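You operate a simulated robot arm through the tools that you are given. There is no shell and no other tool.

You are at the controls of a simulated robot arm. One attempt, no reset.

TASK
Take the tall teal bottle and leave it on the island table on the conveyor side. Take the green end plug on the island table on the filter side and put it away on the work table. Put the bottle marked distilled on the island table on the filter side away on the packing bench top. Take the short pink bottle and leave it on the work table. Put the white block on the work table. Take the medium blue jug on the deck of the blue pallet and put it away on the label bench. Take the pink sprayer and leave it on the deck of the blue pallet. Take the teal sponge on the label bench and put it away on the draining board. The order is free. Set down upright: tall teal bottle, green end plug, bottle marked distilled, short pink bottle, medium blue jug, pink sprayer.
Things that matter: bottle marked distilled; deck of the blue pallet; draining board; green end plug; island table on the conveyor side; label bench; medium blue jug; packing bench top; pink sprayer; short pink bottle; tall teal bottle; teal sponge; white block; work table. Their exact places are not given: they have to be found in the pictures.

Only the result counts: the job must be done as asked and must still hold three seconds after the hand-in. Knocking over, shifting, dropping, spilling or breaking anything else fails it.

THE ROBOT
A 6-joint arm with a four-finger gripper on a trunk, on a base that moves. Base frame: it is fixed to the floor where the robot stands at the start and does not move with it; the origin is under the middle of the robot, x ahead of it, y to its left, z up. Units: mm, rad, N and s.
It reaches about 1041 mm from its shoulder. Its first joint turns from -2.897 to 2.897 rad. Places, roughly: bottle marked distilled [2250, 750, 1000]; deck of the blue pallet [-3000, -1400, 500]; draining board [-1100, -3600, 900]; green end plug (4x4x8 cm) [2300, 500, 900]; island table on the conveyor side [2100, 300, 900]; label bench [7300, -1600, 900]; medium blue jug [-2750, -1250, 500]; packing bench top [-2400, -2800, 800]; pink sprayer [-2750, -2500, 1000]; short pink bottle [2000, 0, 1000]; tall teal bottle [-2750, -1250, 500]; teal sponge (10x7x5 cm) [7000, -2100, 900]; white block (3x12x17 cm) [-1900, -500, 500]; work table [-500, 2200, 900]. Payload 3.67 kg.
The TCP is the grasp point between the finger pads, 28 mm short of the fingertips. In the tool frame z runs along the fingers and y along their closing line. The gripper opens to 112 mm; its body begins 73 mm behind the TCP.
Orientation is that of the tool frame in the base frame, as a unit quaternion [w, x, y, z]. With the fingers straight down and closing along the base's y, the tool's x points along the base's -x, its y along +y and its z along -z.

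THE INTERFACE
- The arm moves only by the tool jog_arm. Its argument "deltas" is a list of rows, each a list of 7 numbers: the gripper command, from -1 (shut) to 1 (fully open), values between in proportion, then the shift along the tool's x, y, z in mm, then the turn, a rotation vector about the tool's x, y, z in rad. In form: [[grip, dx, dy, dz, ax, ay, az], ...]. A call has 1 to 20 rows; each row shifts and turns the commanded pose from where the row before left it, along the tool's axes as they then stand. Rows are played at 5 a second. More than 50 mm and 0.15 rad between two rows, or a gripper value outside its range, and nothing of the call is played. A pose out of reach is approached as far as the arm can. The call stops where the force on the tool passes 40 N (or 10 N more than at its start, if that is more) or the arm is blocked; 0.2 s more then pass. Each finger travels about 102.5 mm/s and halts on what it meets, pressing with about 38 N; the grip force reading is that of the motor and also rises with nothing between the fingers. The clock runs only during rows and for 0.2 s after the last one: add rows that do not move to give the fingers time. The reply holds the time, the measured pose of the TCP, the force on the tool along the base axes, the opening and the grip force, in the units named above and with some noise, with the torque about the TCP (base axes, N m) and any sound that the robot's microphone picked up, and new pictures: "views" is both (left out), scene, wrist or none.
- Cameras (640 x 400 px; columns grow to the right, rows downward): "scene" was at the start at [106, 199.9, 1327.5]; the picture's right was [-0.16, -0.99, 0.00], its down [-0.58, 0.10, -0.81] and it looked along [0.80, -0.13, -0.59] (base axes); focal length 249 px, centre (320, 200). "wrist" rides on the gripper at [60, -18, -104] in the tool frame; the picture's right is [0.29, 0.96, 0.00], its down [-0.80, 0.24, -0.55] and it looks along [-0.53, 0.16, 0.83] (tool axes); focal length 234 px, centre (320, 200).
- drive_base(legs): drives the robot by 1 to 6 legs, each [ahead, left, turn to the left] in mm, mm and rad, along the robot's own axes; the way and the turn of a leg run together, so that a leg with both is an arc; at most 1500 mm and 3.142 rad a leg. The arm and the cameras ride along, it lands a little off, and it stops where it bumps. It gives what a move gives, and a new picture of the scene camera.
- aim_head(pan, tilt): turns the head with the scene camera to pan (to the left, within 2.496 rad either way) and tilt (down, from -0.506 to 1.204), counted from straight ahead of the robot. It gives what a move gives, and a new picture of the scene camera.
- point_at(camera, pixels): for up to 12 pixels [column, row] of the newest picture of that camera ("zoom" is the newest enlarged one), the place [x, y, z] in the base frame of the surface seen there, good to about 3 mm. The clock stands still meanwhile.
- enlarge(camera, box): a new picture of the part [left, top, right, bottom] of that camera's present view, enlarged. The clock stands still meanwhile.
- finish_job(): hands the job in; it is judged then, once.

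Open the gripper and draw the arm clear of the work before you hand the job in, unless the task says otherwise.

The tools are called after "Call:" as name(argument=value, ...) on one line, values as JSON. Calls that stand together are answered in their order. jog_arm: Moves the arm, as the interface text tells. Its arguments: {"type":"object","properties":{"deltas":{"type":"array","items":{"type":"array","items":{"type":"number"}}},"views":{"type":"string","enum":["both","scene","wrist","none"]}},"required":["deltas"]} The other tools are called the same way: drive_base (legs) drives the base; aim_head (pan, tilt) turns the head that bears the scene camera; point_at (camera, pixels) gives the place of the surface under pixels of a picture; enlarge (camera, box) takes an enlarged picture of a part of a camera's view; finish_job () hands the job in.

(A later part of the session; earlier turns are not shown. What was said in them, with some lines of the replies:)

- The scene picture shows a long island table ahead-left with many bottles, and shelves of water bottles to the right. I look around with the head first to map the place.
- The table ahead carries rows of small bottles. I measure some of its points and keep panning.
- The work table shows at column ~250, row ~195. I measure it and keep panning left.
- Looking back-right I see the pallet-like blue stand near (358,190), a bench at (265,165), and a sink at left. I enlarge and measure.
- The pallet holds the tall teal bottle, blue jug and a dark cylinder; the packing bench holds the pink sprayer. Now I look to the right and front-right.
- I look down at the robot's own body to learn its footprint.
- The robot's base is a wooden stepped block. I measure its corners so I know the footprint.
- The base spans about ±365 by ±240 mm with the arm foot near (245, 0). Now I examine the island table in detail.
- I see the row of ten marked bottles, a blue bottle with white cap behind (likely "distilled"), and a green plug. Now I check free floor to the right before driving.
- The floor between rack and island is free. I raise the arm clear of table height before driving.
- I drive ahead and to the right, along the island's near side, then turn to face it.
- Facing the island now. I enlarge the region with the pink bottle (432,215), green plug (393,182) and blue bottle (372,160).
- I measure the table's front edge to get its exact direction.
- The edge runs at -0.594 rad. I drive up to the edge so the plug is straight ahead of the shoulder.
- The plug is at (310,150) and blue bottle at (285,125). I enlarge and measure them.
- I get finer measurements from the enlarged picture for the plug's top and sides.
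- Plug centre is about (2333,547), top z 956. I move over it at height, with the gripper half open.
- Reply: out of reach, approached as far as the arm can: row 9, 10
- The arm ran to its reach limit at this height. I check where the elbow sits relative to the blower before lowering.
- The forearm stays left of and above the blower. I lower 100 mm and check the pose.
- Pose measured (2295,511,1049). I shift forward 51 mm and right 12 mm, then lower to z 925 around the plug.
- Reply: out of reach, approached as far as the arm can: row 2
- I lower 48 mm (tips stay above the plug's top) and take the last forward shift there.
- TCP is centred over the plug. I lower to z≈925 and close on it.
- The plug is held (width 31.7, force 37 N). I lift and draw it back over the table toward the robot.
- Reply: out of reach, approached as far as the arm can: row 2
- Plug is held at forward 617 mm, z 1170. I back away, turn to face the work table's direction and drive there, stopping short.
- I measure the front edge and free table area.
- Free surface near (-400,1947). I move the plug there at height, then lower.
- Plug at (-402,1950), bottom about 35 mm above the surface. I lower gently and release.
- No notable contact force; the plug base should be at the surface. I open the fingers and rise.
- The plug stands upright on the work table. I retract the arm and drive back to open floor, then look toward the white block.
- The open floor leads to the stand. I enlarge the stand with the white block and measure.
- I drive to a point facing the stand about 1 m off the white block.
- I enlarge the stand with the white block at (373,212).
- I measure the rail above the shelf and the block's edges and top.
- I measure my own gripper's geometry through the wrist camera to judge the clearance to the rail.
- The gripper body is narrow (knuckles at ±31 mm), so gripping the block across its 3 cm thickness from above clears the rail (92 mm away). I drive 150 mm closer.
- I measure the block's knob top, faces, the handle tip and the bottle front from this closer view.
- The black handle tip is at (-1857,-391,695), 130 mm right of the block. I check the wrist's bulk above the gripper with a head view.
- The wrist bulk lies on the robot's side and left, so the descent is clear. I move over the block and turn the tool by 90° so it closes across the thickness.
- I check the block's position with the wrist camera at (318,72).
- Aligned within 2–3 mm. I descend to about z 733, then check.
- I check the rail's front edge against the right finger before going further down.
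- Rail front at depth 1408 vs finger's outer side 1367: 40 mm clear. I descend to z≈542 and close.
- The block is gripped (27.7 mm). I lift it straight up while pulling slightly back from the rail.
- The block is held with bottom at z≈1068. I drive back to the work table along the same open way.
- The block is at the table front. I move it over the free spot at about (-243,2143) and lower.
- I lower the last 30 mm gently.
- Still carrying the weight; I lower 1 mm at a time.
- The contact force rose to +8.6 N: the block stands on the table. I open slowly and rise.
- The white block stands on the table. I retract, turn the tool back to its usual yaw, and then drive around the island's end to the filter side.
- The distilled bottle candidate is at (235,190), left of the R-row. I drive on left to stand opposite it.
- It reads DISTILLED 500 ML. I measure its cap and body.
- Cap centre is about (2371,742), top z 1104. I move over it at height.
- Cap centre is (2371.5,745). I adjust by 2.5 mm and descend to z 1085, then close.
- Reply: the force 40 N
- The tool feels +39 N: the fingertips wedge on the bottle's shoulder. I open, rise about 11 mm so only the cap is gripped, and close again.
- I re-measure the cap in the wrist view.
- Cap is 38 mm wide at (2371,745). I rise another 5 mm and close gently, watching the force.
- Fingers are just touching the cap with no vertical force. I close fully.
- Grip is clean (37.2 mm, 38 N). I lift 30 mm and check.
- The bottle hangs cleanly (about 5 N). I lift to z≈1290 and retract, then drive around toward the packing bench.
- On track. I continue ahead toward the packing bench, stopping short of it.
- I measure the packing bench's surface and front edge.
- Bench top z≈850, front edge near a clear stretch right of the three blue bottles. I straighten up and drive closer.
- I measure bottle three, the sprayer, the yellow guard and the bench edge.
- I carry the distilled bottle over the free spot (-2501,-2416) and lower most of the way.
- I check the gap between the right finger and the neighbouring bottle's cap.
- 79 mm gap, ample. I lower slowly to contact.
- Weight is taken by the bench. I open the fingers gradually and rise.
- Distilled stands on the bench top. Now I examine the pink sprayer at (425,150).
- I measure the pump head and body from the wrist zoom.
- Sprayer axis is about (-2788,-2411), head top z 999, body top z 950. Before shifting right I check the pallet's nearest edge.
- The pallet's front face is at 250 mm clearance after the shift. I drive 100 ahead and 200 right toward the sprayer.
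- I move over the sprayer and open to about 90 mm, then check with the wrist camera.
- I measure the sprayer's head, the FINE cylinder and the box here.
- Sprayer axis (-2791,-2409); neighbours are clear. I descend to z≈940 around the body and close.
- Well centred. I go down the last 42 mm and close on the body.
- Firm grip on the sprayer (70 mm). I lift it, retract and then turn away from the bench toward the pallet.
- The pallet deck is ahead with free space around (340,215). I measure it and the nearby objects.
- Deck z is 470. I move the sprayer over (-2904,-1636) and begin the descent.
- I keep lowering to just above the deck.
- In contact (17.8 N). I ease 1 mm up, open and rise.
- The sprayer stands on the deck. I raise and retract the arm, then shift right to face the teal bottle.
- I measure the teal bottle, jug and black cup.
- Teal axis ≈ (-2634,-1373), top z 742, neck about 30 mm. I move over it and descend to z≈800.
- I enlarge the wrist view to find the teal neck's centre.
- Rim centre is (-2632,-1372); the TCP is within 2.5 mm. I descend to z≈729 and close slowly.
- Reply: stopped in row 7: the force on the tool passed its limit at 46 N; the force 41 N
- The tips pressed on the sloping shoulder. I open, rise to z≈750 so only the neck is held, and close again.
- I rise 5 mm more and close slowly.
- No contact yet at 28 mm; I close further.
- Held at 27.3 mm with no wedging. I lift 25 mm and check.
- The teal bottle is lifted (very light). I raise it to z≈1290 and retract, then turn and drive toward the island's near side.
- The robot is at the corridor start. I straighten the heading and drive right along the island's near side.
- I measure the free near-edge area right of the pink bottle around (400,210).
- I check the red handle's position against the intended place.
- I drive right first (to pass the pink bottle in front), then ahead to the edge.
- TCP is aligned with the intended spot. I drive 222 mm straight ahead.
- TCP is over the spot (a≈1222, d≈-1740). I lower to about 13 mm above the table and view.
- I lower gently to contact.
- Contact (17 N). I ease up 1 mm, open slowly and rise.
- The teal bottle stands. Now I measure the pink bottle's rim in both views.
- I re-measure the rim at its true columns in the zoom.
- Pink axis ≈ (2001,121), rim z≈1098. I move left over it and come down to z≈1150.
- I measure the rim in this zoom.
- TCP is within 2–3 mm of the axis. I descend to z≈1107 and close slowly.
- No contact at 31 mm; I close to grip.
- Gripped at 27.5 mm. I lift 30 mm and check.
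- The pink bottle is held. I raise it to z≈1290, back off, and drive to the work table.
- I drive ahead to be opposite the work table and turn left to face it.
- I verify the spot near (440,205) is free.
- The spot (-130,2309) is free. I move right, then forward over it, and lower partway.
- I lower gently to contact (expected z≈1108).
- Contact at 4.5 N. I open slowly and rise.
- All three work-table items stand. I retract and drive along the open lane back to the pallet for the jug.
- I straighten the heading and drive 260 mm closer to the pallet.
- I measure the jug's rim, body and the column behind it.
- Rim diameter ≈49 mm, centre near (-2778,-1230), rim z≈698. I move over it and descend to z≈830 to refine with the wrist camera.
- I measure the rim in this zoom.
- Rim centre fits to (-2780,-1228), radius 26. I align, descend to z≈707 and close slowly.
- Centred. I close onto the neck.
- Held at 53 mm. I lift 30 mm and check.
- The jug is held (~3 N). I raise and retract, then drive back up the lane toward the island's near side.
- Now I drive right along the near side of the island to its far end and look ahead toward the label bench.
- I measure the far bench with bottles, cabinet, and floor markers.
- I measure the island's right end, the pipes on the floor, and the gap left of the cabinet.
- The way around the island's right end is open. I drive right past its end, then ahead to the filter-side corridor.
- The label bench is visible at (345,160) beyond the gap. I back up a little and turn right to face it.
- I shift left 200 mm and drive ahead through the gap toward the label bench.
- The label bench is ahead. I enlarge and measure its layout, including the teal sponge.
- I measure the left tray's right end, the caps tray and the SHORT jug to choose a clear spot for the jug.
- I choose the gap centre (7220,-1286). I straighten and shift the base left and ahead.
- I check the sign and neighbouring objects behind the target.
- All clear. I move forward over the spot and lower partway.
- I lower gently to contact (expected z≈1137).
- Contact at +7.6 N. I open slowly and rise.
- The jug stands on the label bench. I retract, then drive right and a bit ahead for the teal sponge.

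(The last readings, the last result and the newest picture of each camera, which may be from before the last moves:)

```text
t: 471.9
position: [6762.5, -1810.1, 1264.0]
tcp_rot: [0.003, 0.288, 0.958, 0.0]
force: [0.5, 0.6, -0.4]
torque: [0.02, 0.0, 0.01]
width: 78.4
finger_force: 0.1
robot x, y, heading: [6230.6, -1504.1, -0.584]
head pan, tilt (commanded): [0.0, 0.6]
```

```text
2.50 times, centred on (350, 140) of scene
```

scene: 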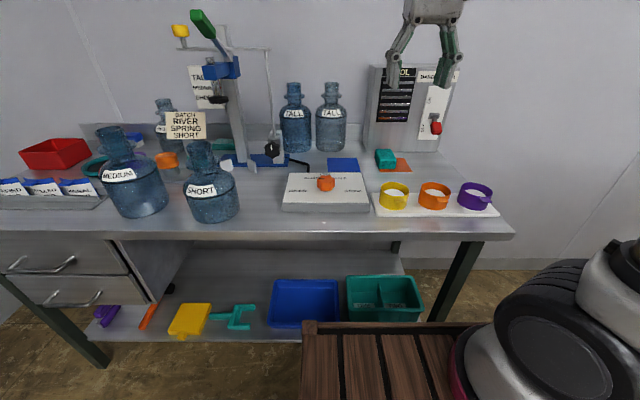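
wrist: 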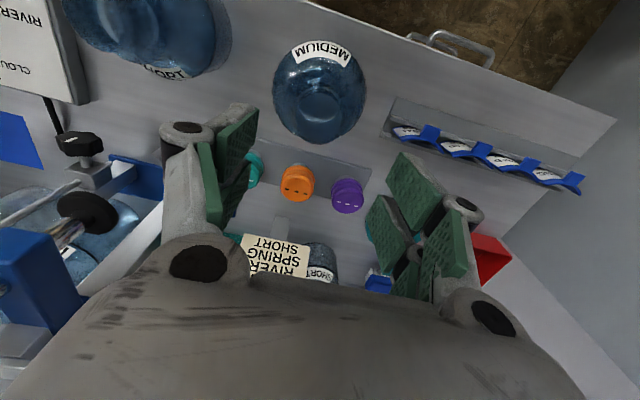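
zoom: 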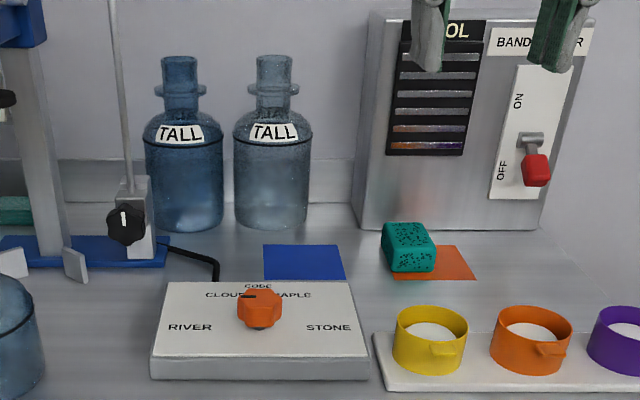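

I measure the sponge's corners and the heater in front of which it lies.

Call:
point_at(camera="zoom", pixels=[[405, 235], [386, 226], [425, 226], [434, 243], [392, 247], [412, 260], [390, 266], [433, 268], [385, 255], [440, 205], [415, 270], [535, 170]])

```text
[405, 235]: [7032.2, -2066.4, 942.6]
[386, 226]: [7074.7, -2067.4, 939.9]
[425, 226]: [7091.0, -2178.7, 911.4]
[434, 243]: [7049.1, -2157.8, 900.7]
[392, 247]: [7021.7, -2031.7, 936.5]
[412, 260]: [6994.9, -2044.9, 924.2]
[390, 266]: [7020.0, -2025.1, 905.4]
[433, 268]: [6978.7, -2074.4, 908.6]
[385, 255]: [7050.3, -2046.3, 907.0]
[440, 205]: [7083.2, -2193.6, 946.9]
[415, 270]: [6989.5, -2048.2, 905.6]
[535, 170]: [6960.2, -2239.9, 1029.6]
```

Sponge: about a=2221, centre (7037,-2072), top z≈945; heater front is 50 mm behind it. I move forward in stages and open fully.

Call:
jog_arm(deltas=[[1, -47, -11, 0, 0, 0, 0], [1, -47, -11, 0, 0, 0, 0], [1, -47, -11, 0, 0, 0, 0], [1, -47, -11, 0, 0, 0, 0], [1, -47, -11, 0, 0, 0, 0], [1, -47, -11, 0, 0, 0, 0], [1, 0, 0, 45, 0, 0, 0], [1, 0, 0, 45, 0, 0, 0], [1, 0, 0, 45, 0, 0, 0], [1, 0, 0, 45, 0, 0, 0], [1, -45, 0, 0, 0, 0, 0], [1, 0, 0, 0, 0, 0, 0]], views="both")

```text
t: 474.6
position: [6999.3, -2044.9, 1085.7]
tcp_rot: [0.002, 0.288, 0.958, 0.0]
force: [0.4, -0.6, 0.1]
torque: [0.0, -0.01, 0.02]
width: 111.9
finger_force: 0.1
robot x, y, heading: [6230.9, -1503.3, -0.591]
head pan, tilt (commanded): [0.0, 0.6]
```

scene: 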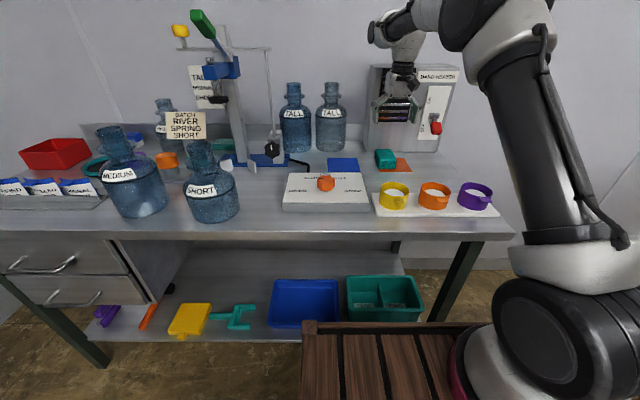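
wrist: 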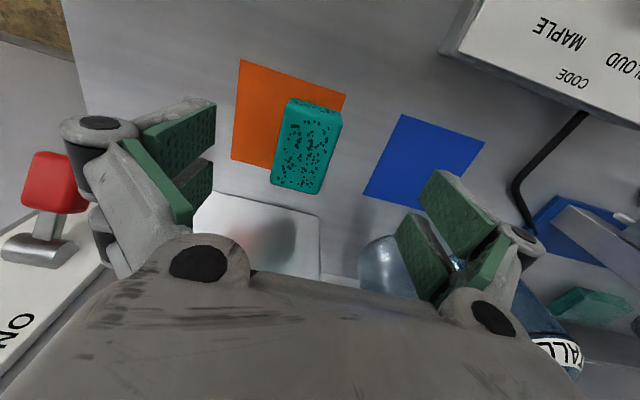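

The wrist camera sees the sponge at (308,145). I measure its top corners.

Call:
point_at(camera="wrist", pixels=[[292, 108], [336, 115], [280, 182], [316, 190], [308, 147], [260, 230], [205, 230], [65, 185], [298, 100], [338, 108]])

```text
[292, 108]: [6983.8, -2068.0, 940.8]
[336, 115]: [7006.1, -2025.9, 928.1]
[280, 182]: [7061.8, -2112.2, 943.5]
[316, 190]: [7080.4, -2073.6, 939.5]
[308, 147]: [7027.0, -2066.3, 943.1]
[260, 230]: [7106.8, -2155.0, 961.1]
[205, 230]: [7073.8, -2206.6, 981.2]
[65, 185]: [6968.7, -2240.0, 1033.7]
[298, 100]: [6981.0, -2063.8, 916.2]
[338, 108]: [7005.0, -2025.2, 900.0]
```

Sponge centre is (7033,-2070) on top, angle 0.07 rad off. I align, then lower to z≈938.

Call:
jog_arm(deltas=[[1, -21, -1, 0, 0, 0, -0.07], [1, -21, -1, 0, 0, 0, 0], [1, 0, 0, 45, 0, 0, 0], [1, 0, 0, 45, 0, 0, 0], [1, 0, 0, 0, 0, 0, 0]], views="wrist")

```text
t: 475.8
position: [7034.2, -2069.8, 994.6]
tcp_rot: [0.002, 0.255, 0.967, 0.0]
force: [-0.6, 0.8, 0.3]
torque: [-0.02, 0.0, -0.01]
width: 111.9
finger_force: 0.0
robot x, y, heading: [6232.6, -1500.1, -0.583]
head pan, tilt (commanded): [0.0, 0.6]
```

wrist: 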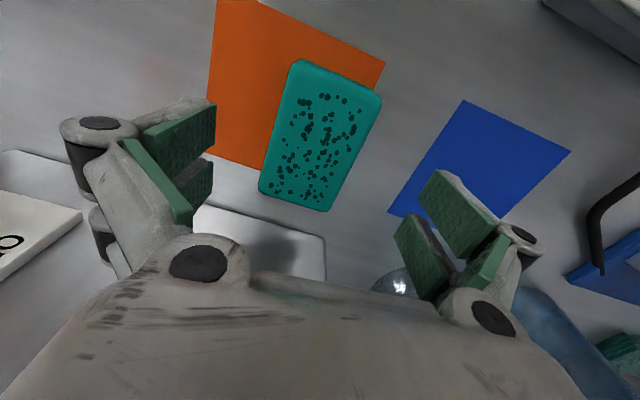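

The tool now matches the sponge's direction. I lower 56 mm and close on it.

Call:
jog_arm(deltas=[[1, 0, 0, 30, 0, 0, 0], [1, 0, 0, 20, 0, 0, 0], [1, 0, 0, 6, 0, 0, 0], [1, 0, 0, 0, 0, 0, 0], [0.6, 0, 0, 0, 0, 0, 0], [0.3, 0, 0, 0, 0, 0, 0], [0.0, 0, 0, 0, 0, 0, 0], [-0.3, 0, 0, 0, 0, 0, 0], [-1, 0, 0, 0, 0, 0, 0], [-1, 0, 0, 0, 0, 0, 0], [-1, 0, 0, 0, 0, 0, 0]], views="both")

```text
t: 478.1
position: [7033.9, -2069.3, 939.9]
tcp_rot: [0.003, 0.255, 0.967, -0.001]
force: [0.9, -1.0, 9.0]
torque: [-0.03, -0.06, 0.0]
width: 63.0
finger_force: 38.0
robot x, y, heading: [6233.9, -1500.1, -0.585]
head pan, tilt (commanded): [0.0, 0.6]
```

scene: 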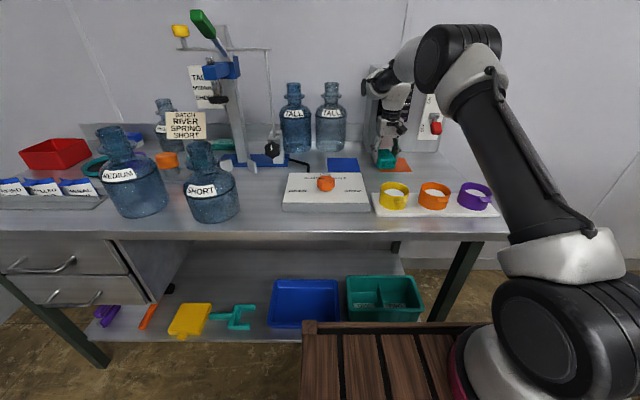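
wrist: 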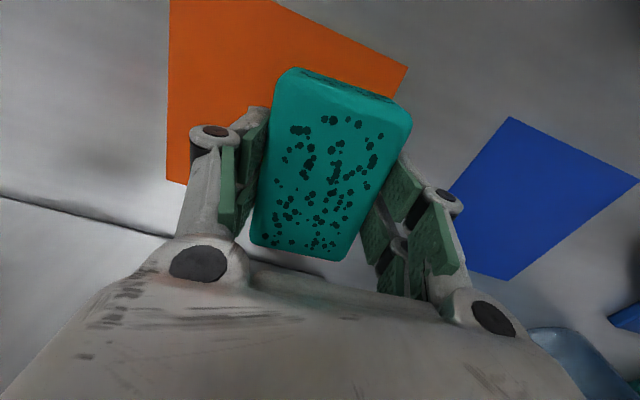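

The sponge is gripped (63 mm). I lift, check, and retract.

Call:
jog_arm(deltas=[[-1, 0, 0, -10, 0, 0, 0], [-1, 0, 0, -30, 0, 0, 0], [-1, 0, 0, -40, 0, 0, 0], [-1, 10, 0, -40, 0, 0, 0], [-1, 35, 0, -30, 0, 0, 0], [-1, 35, 0, -30, 0, 0, 0], [-1, 40, 0, -25, 0, 0, 0], [-1, 40, 0, -20, 0, 0, 0], [-1, 45, 0, -10, 0, 0, 0], [-1, 45, 0, 0, 0, 0, 0], [-1, 45, 0, 0, 0, 0, 0], [-1, 45, 0, 0, 0, 0, 0], [-1, 40, 0, 0, 0, 0, 0], [-1, 0, 0, 0, 0, 0, 0]], views="both")

```text
t: 481.1
position: [6703.9, -1880.8, 1171.7]
tcp_rot: [0.003, 0.254, 0.967, 0.0]
force: [0.1, -0.6, 0.3]
torque: [0.01, 0.04, -0.03]
width: 62.9
finger_force: 37.7
robot x, y, heading: [6231.7, -1499.1, -0.591]
head pan, tilt (commanded): [0.0, 0.6]
```

scene: 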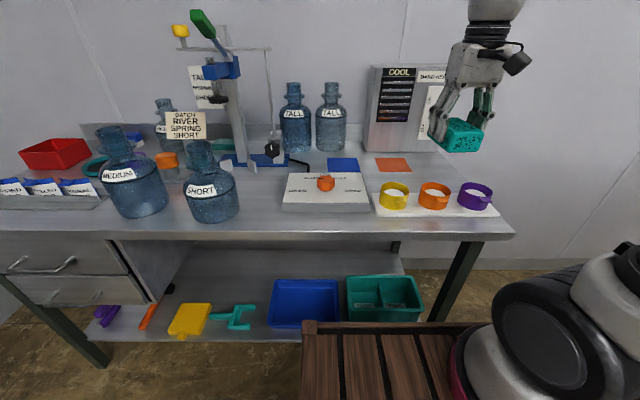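
wrist: 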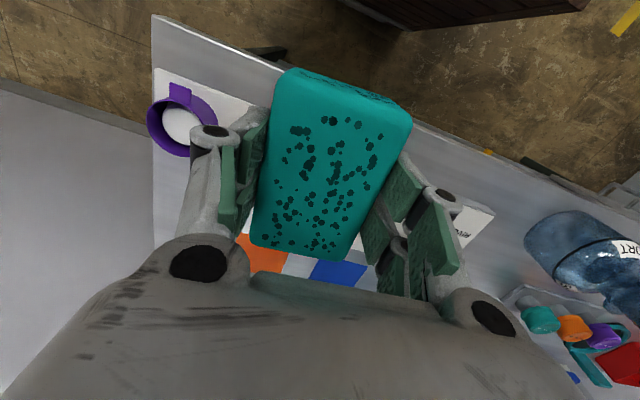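

The sponge is held. I back away from the bench and retrace the way: left, then back through the gap.

Call:
drive_base(legs=[[-300, 0, 0], [0, 412, 0], [-1130, 0, 0], [-1100, 0, 0]])

```text
t: 495.8
position: [4848.9, -164.7, 1172.2]
tcp_rot: [0.002, 0.252, 0.968, 0.001]
force: [-0.6, 0.7, -0.8]
torque: [-0.01, 0.0, 0.03]
width: 63.0
finger_force: 37.8
robot x, y, heading: [4378.5, 211.9, -0.582]
head pan, tilt (commanded): [0.0, 0.6]
```

scene: 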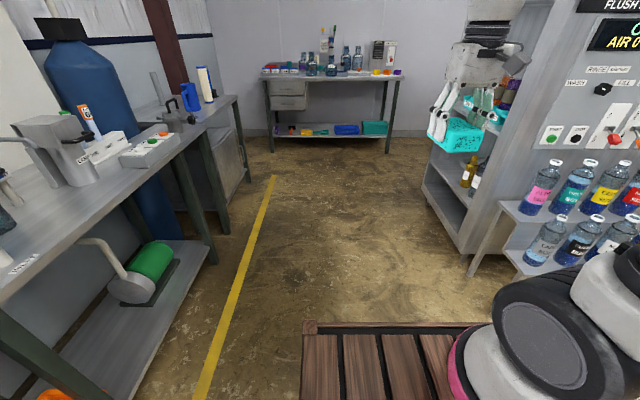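

Now I drive right (around the island's right end), then back along its near side.

Call:
drive_base(legs=[[0, 0, -0.012], [0, -1110, 0], [0, -1110, 0]])

Call:
drive_base(legs=[[-1250, 0, 0], [-1250, 0, 0], [-1250, 0, 0]])

```text
t: 507.1
position: [3555.6, -2016.6, 1171.4]
tcp_rot: [0.003, 0.268, 0.963, 0.0]
force: [0.5, -0.1, -0.5]
torque: [0.03, -0.03, -0.02]
width: 62.8
finger_force: 37.2
robot x, y, heading: [3095.6, -1621.2, -0.613]
head pan, tilt (commanded): [0.0, 0.6]
```

scene: 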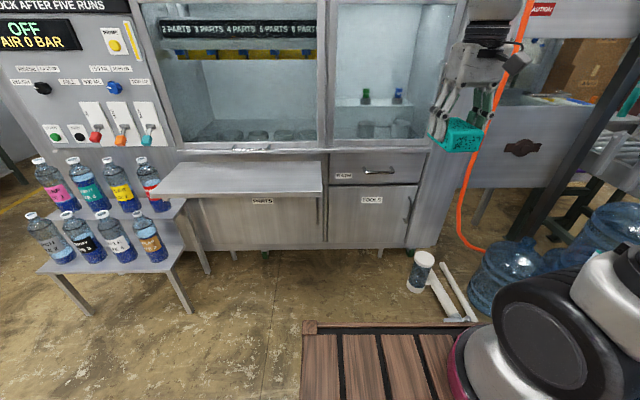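

```text
t: 525.2
position: [509.2, 157.8, 1173.0]
tcp_rot: [0.003, 0.277, 0.961, 0.0]
force: [-0.3, 0.1, -0.3]
torque: [0.04, -0.01, 0.03]
width: 62.9
finger_force: 38.3
robot x, y, heading: [58.9, 557.8, -0.636]
head pan, tilt (commanded): [0.0, 0.6]
```

scene: 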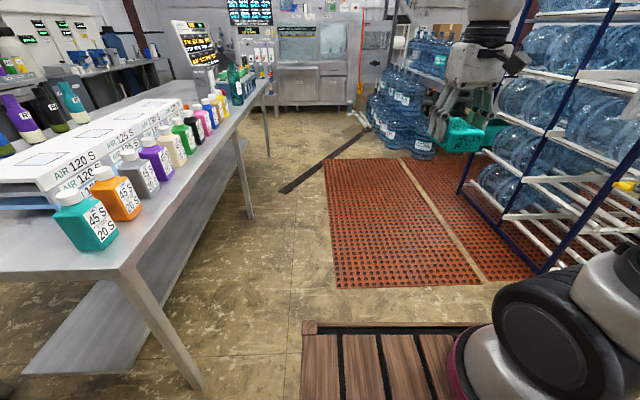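

Back in the start area. I turn to face the packing/sink wall and drive ahead.

Call:
drive_base(legs=[[0, 0, -1.529], [1400, 0, 0], [1250, 0, 0]])

Call:
aim_head(pan=0.7, tilt=0.4)

```text
t: 541.9
position: [-1745.4, -2155.9, 1172.4]
tcp_rot: [0.002, 0.857, 0.515, -0.002]
force: [-0.8, -0.1, -0.4]
torque: [0.02, 0.0, 0.01]
width: 62.9
finger_force: 37.9
robot x, y, heading: [-1373.7, -1680.3, -2.131]
head pan, tilt (commanded): [0.0, 0.6]
```

scene: 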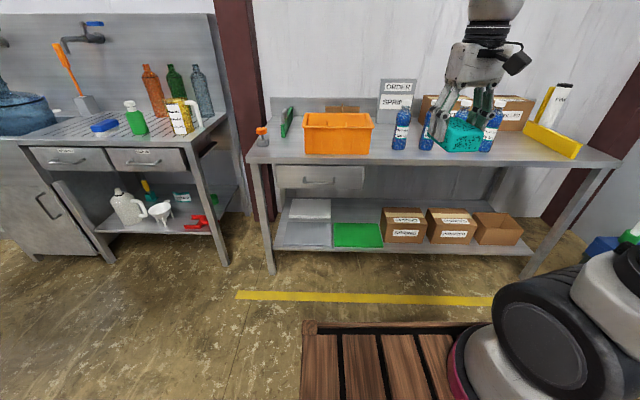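

```text
t: 542.9
position: [-1745.5, -2157.1, 1172.4]
tcp_rot: [0.002, 0.858, 0.514, -0.001]
force: [-0.6, -0.9, -0.5]
torque: [0.01, 0.0, 0.03]
width: 63.0
finger_force: 38.1
robot x, y, heading: [-1377.1, -1675.2, -2.137]
head pan, tilt (commanded): [0.7, 0.4]
```

scene: 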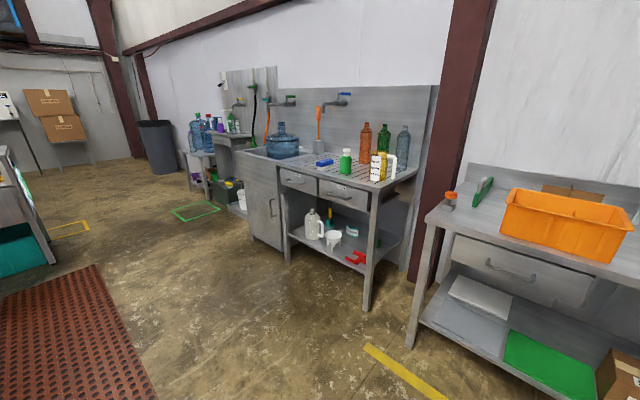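

I measure the draining board's surface and front edge and its items.

Call:
enlarge(camera="scene", box=[240, 90, 440, 230])

Call:
point_at(camera="zoom", pixels=[[240, 230], [330, 250], [300, 220], [420, 275], [270, 255], [200, 225], [275, 205], [340, 230], [390, 240], [350, 205], [250, 215], [320, 275]])

Call:
point_at(camera="scene", pixels=[[50, 262], [125, 385], [290, 260], [250, 240]])

```text
2.86 times, centred on (340, 160) of scene
```

zoom: 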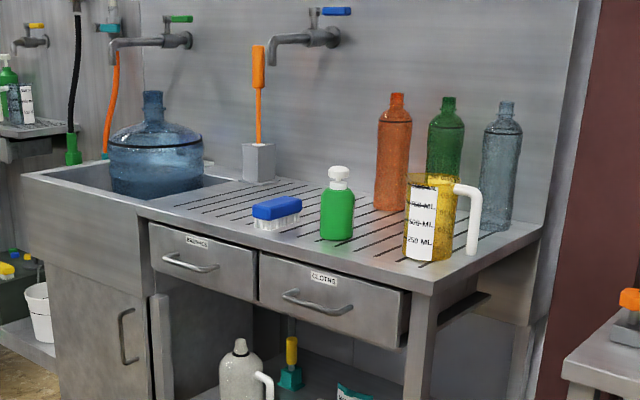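

```text
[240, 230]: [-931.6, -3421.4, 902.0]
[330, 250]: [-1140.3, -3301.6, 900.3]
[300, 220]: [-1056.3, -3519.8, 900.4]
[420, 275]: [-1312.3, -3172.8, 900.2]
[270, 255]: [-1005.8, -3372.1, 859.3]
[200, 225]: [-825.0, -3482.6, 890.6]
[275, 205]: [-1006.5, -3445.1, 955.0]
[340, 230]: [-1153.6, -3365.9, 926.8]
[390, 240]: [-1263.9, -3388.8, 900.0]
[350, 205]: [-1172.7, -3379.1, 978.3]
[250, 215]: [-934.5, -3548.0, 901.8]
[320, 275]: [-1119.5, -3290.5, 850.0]
```

```text
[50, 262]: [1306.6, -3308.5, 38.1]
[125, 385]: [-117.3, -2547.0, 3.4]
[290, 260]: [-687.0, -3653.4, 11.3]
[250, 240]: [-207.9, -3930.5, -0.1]
```

The draining board surface is at z≈900, front edge near a=-3345, with brush and bottles on it. I drive in front of it.

Call:
drive_base(legs=[[0, 0, -0.031], [130, 0, 0], [0, 1250, 0]])

Call:
aim_head(pan=0.0, tilt=0.5)

```text
t: 550.4
position: [-803.2, -2947.4, 1172.6]
tcp_rot: [0.002, 0.865, 0.502, -0.002]
force: [-0.6, -0.2, -0.5]
torque: [0.0, -0.03, 0.03]
width: 62.8
finger_force: 37.8
robot x, y, heading: [-421.3, -2478.7, -2.162]
head pan, tilt (commanded): [0.7, 0.4]
```

scene: 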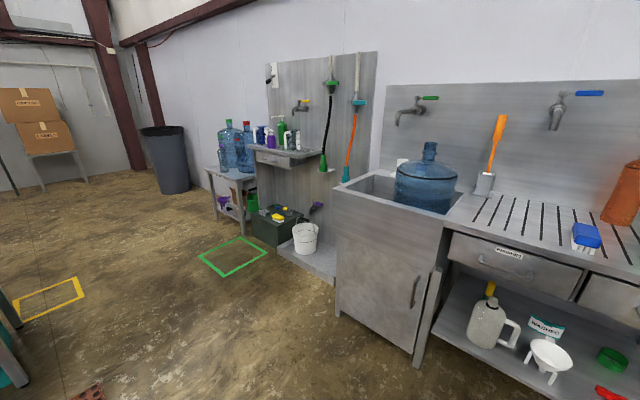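

```text
t: 551.5
position: [-803.5, -2946.9, 1172.3]
tcp_rot: [0.002, 0.865, 0.502, -0.002]
force: [0.2, -0.4, -0.4]
torque: [0.0, 0.0, -0.07]
width: 62.9
finger_force: 37.9
robot x, y, heading: [-420.9, -2476.9, -2.159]
head pan, tilt (commanded): [0.0, 0.499]
```

scene: 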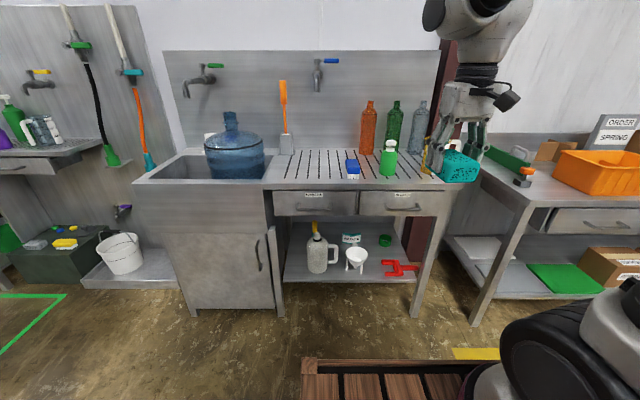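

I see free slats left of the brush around (310,168). I enlarge and measure.

Call:
enlarge(camera="scene", box=[250, 90, 450, 210])

Call:
point_at(camera="scene", pixels=[[310, 168], [300, 178], [325, 178], [275, 180], [272, 168], [330, 160], [347, 172], [353, 160], [287, 155], [310, 155], [330, 187], [388, 165]])

```text
3.20 times, centred on (350, 150) of scene
```

zoom: 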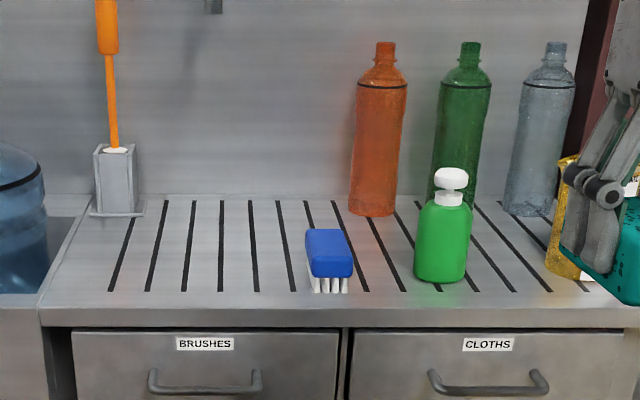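

```text
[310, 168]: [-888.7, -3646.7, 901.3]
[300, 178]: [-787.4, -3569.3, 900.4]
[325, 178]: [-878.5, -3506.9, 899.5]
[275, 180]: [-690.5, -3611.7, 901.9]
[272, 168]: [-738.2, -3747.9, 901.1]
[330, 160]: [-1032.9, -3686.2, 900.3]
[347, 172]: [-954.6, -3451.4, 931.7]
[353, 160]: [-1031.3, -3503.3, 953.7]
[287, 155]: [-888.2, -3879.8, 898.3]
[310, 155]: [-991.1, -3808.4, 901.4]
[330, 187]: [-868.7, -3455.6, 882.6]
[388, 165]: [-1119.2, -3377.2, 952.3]
```

Free slats at about (-860,-3632). I drive 320 ahead and 260 left.

Call:
drive_base(legs=[[320, 260, -0.004]])

Call:
aim_head(pan=0.0, tilt=0.65)

```text
t: 554.0
position: [-766.6, -3352.9, 1173.5]
tcp_rot: [0.002, 0.866, 0.501, -0.001]
force: [-0.1, -0.1, -1.2]
torque: [-0.03, 0.02, -0.01]
width: 62.8
finger_force: 38.0
robot x, y, heading: [-380.8, -2885.5, -2.168]
head pan, tilt (commanded): [0.0, 0.499]
```

scene: 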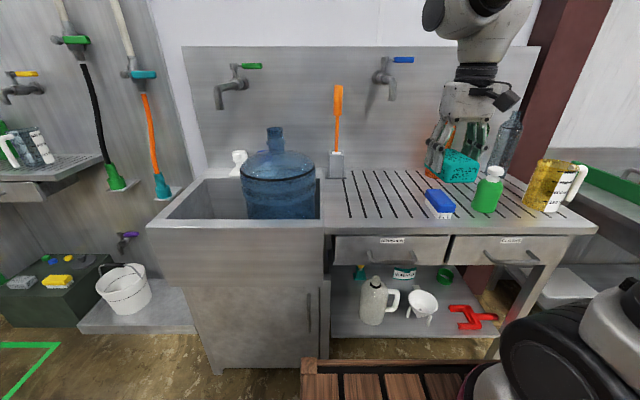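

```text
t: 554.8
position: [-766.7, -3353.3, 1172.1]
tcp_rot: [0.002, 0.865, 0.501, -0.002]
force: [-0.3, 1.0, -0.4]
torque: [0.0, -0.01, -0.02]
width: 63.3
finger_force: 37.8
robot x, y, heading: [-381.4, -2887.2, -2.16]
head pan, tilt (commanded): [0.0, 0.649]
```

scene: 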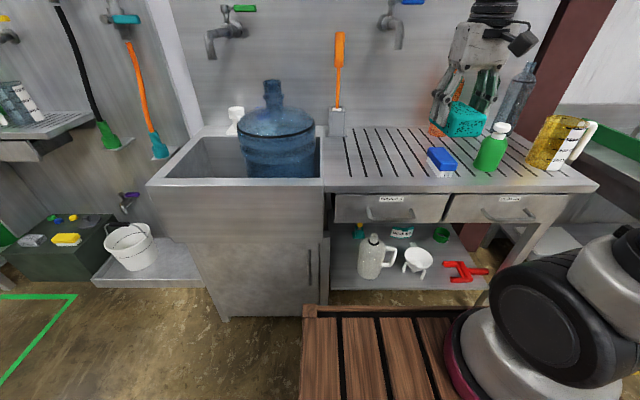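

I confirm the target area is free: pixels around (380,155).

Call:
point_at(camera="scene", pixels=[[375, 150], [385, 165], [400, 150], [360, 160], [432, 165], [337, 130], [440, 150]])

```text
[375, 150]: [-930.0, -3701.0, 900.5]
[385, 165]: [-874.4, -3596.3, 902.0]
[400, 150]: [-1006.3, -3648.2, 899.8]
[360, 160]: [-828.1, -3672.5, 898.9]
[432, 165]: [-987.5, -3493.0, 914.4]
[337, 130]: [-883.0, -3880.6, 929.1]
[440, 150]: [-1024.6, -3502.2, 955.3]
```

I check the faucet and the orange handle heights near the target.

Call:
point_at(camera="scene", pixels=[[400, 45], [393, 22], [338, 40], [338, 80], [408, 3]])

```text
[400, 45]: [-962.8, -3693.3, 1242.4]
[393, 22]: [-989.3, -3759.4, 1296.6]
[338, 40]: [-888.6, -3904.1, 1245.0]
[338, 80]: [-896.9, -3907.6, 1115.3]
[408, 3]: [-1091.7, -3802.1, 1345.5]
```

The faucet spout tip is at a=-3601, z 1240; I place the sponge a bit nearer, at (-832,-3609). I lower first, then go forward.

Call:
jog_arm(deltas=[[-1, 0, 0, 44, 0, 0, 0], [-1, 0, 0, 44, 0, 0, 0], [-1, 0, 0, 44, 0, 0, 0], [-1, -42.4, 11.8, 0, 0, 0, 0], [-1, -42.4, 11.8, 0, 0, 0, 0], [-1, -42.4, 11.8, 0, 0, 0, 0], [-1, -42.4, 11.8, 0, 0, 0, 0], [-1, -42.4, 11.8, 0, 0, 0, 0], [-1, -42.4, 11.8, 0, 0, 0, 0], [-1, 0, 0, 40, 0, 0, 0], [-1, 0, 0, 40, 0, 0, 0], [-1, 0, 0, 0, 0, 0, 0]], views="both")

```text
t: 557.4
position: [-831.9, -3609.7, 962.4]
tcp_rot: [0.003, 0.866, 0.501, -0.001]
force: [-0.2, 0.6, -0.4]
torque: [0.0, -0.02, -0.02]
width: 62.7
finger_force: 38.1
robot x, y, heading: [-384.0, -2886.8, -2.164]
head pan, tilt (commanded): [0.0, 0.649]
```

scene: 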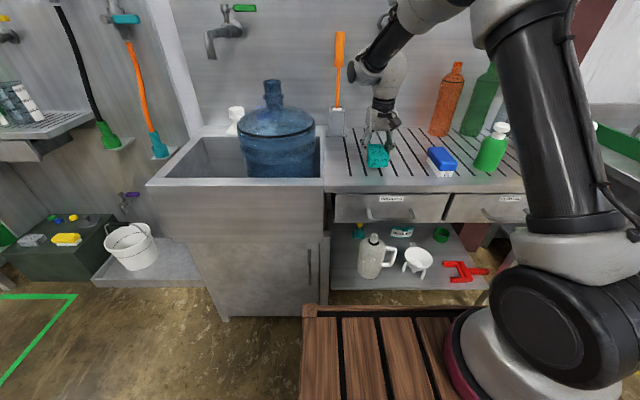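
wrist: 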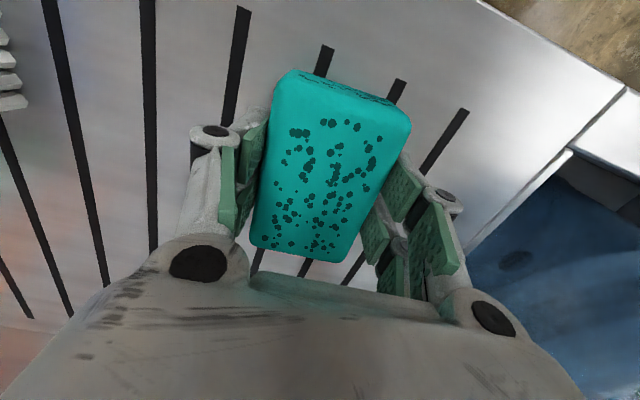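

Over the slats. I lower the last 22 mm gently.

Call:
jog_arm(deltas=[[-1, 0, 0, 12, 0, 0, 0], [-1, 0, 0, 6, 0, 0, 0], [-1, 0, 0, 2.5, 0, 0, 0], [-1, 0, 0, 0, 0, 0, 0]], views="none")

```text
t: 558.4
position: [-832.0, -3610.2, 941.6]
tcp_rot: [0.002, 0.865, 0.501, -0.002]
force: [-0.2, -0.6, -0.3]
torque: [0.02, 0.03, -0.01]
width: 63.2
finger_force: 38.0
robot x, y, heading: [-380.2, -2885.7, -2.161]
head pan, tilt (commanded): [0.0, 0.649]
```

Call:
jog_arm(deltas=[[-1, 0, 0, 1.2, 0, 0, 0], [-1, 0, 0, 1.2, 0, 0, 0], [-1, 0, 0, 0, 0, 0, 0]], views="none")

```text
t: 559.1
position: [-833.1, -3610.7, 941.1]
tcp_rot: [0.003, 0.866, 0.5, -0.003]
force: [-0.3, -0.7, 10.4]
torque: [-0.03, 0.04, 0.03]
width: 63.1
finger_force: 37.8
robot x, y, heading: [-381.6, -2887.5, -2.165]
head pan, tilt (commanded): [0.0, 0.649]
```

Contact at 10 N. I open slowly and rise.

Call:
jog_arm(deltas=[[0.15, 0, 0, -0.5, 0, 0, 0], [0.25, 0, 0, 0, 0, 0, 0], [0.4, 0, 0, 0, 0, 0, 0], [0.6, 0, 0, 0, 0, 0, 0], [0.6, 0, 0, 0, 0, 0, 0], [0.6, 0, 0, -20, 0, 0, 0], [0.6, 0, 0, -40, 0, 0, 0], [0.6, 0, 0, -40, 0, 0, 0], [0.6, 0, 0, 0, 0, 0, 0]], views="both")

```text
t: 561.1
position: [-832.2, -3608.8, 1039.5]
tcp_rot: [0.002, 0.865, 0.502, -0.001]
force: [0.0, -0.8, 0.1]
torque: [-0.02, 0.01, -0.01]
width: 89.7
finger_force: 0.0
robot x, y, heading: [-383.0, -2885.5, -2.166]
head pan, tilt (commanded): [0.0, 0.649]
```

scene: 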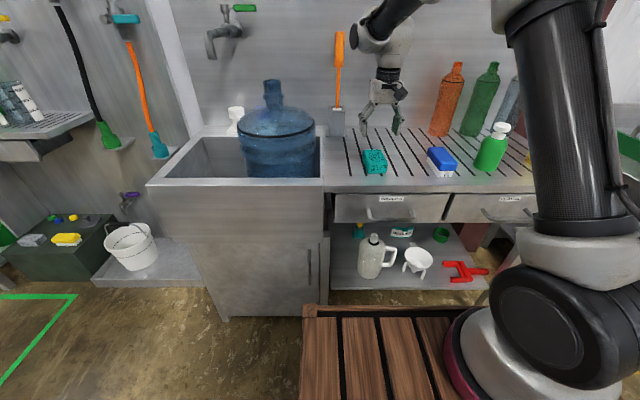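
wrist: 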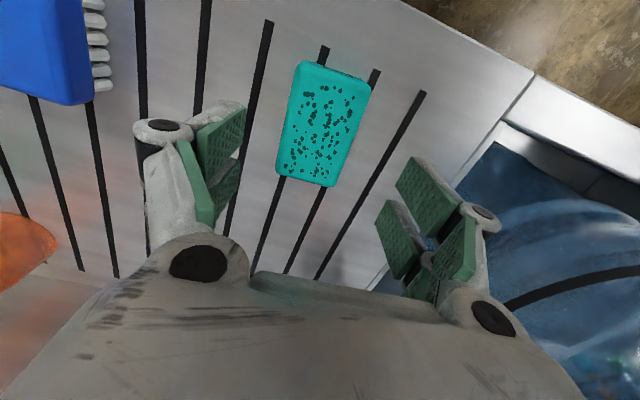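

The sponge lies on the draining board. I retract the arm clear of the board and take a final look.

Call:
jog_arm(deltas=[[0.6, 30, 0, -20, 0, 0, 0], [0.6, 42, -8, -20, 0, 0, 0], [0.6, 42, -8, -20, 0, 0, 0], [0.6, 42, -8, -20, 0, 0, 0], [0.6, 42, -8, -20, 0, 0, 0], [0.6, 42, -8, -20, 0, 0, 0], [0.6, 40, -8, -10, 0, 0, 0], [0.6, 0, 0, 0, 0, 0, 0]], views="scene")

Call:
drive_base(legs=[[-350, 0, 0], [0, -1200, 0]])

Call:
aim_head(pan=-0.3, tilt=0.4)

```text
t: 563.0
position: [-734.6, -3342.5, 1169.8]
tcp_rot: [0.002, 0.866, 0.5, -0.002]
force: [-0.2, -0.7, 0.0]
torque: [0.01, 0.06, -0.01]
width: 89.8
finger_force: 0.1
robot x, y, heading: [-380.3, -2882.0, -2.167]
head pan, tilt (commanded): [0.0, 0.649]
```

scene: 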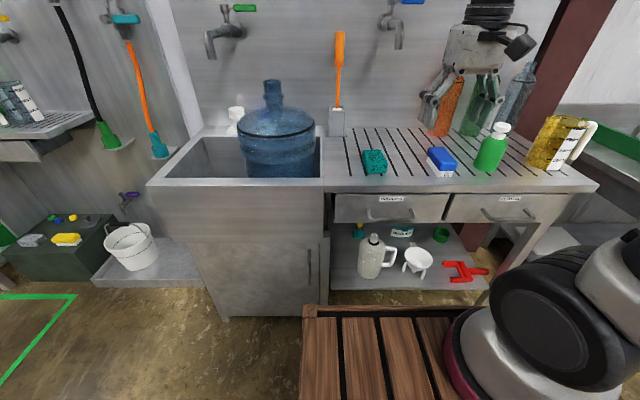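

```text
t: 570.9
position: [-1537.9, -2374.8, 1170.1]
tcp_rot: [0.002, 0.866, 0.499, -0.003]
force: [0.1, 0.4, 0.0]
torque: [0.01, -0.03, -0.03]
width: 89.6
finger_force: 0.0
robot x, y, heading: [-1184.1, -1918.8, -2.167]
head pan, tilt (commanded): [0.0, 0.649]
```

scene: 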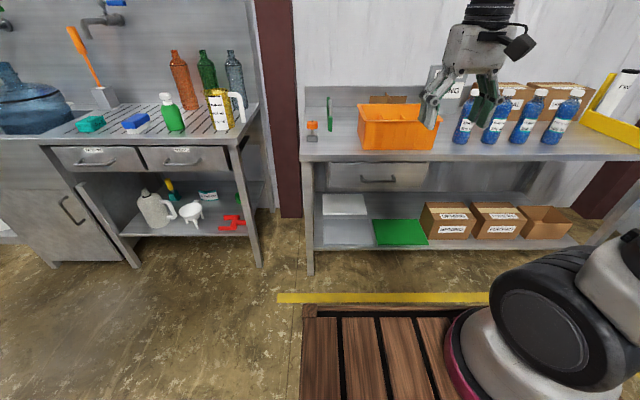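

```text
t: 571.7
position: [-1537.9, -2374.9, 1170.3]
tcp_rot: [0.002, 0.866, 0.5, -0.002]
force: [0.6, -0.2, -0.3]
torque: [-0.03, 0.0, -0.02]
width: 89.5
finger_force: 0.1
robot x, y, heading: [-1184.0, -1920.1, -2.166]
head pan, tilt (commanded): [-0.3, 0.4]
```

scene: 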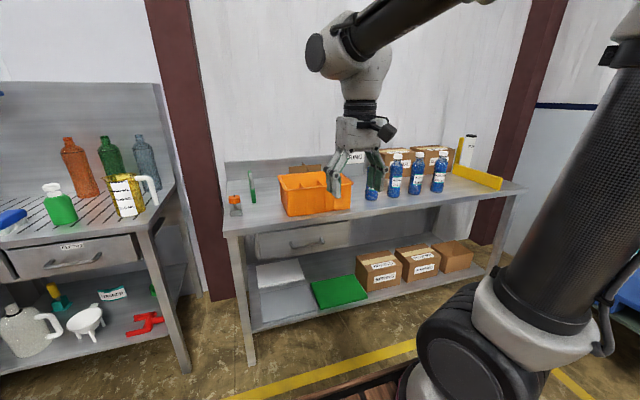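

The four blue bottles stand upright on the packing bench and the sponge is on the draining board. I glance once more at the pallet.

Call:
aim_head(pan=-1.2, tilt=0.5)

```text
t: 572.9
position: [-1537.3, -2375.9, 1170.2]
tcp_rot: [0.003, 0.866, 0.5, -0.002]
force: [-2.2, 0.0, -0.3]
torque: [0.02, -0.01, 0.0]
width: 89.7
finger_force: 0.0
robot x, y, heading: [-1183.8, -1919.4, -2.162]
head pan, tilt (commanded): [-1.201, 0.499]
```

scene: 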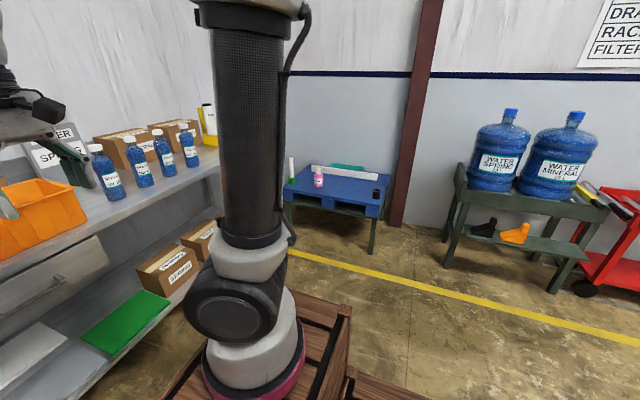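

The sprayer stands upright on the pallet deck at (318,180), all eight items are in place, the gripper is open and the arm is clear. I hand the job in.

Call:
finish_job()

```text
The job is handed in.
```

All eight items are where you asked, and the job is handed in. I don't have a verdict back yet.

| Item | Now on | Last seen |
|---|---|---|
| Tall teal bottle | island table, conveyor side | upright |
| Green end plug | work table | upright |
| Bottle marked distilled | packing bench top | upright |
| Short pink bottle | work table | upright |
| White block | work table | standing |
| Medium blue jug | label bench | upright |
| Pink sprayer | deck of the blue pallet | upright |
| Teal sponge | draining board | lying flat |

- **Conveyor side:** no sign marks the two halves of the island. I took the conveyor side to be the near half, the one with the 45 S / 20 S bottles, going by the rough positions you gave.
- **Hard contacts:** on the first grips of the distilled and teal bottles, the fingertips pressed on the shoulder, up to about 46 N on the teal one. I opened, moved up and gripped again; both bottles stayed standing and looked undamaged.
- **Other objects:** I saw nothing else knocked over or moved, and the base did not bump into anything.
- **Final check:** just before handing in, I saw the packing bench, draining board and pallet. I did not go back to look at the other tables, so those entries are from when I last passed them.

The gripper is open and the arm is clear of the work.
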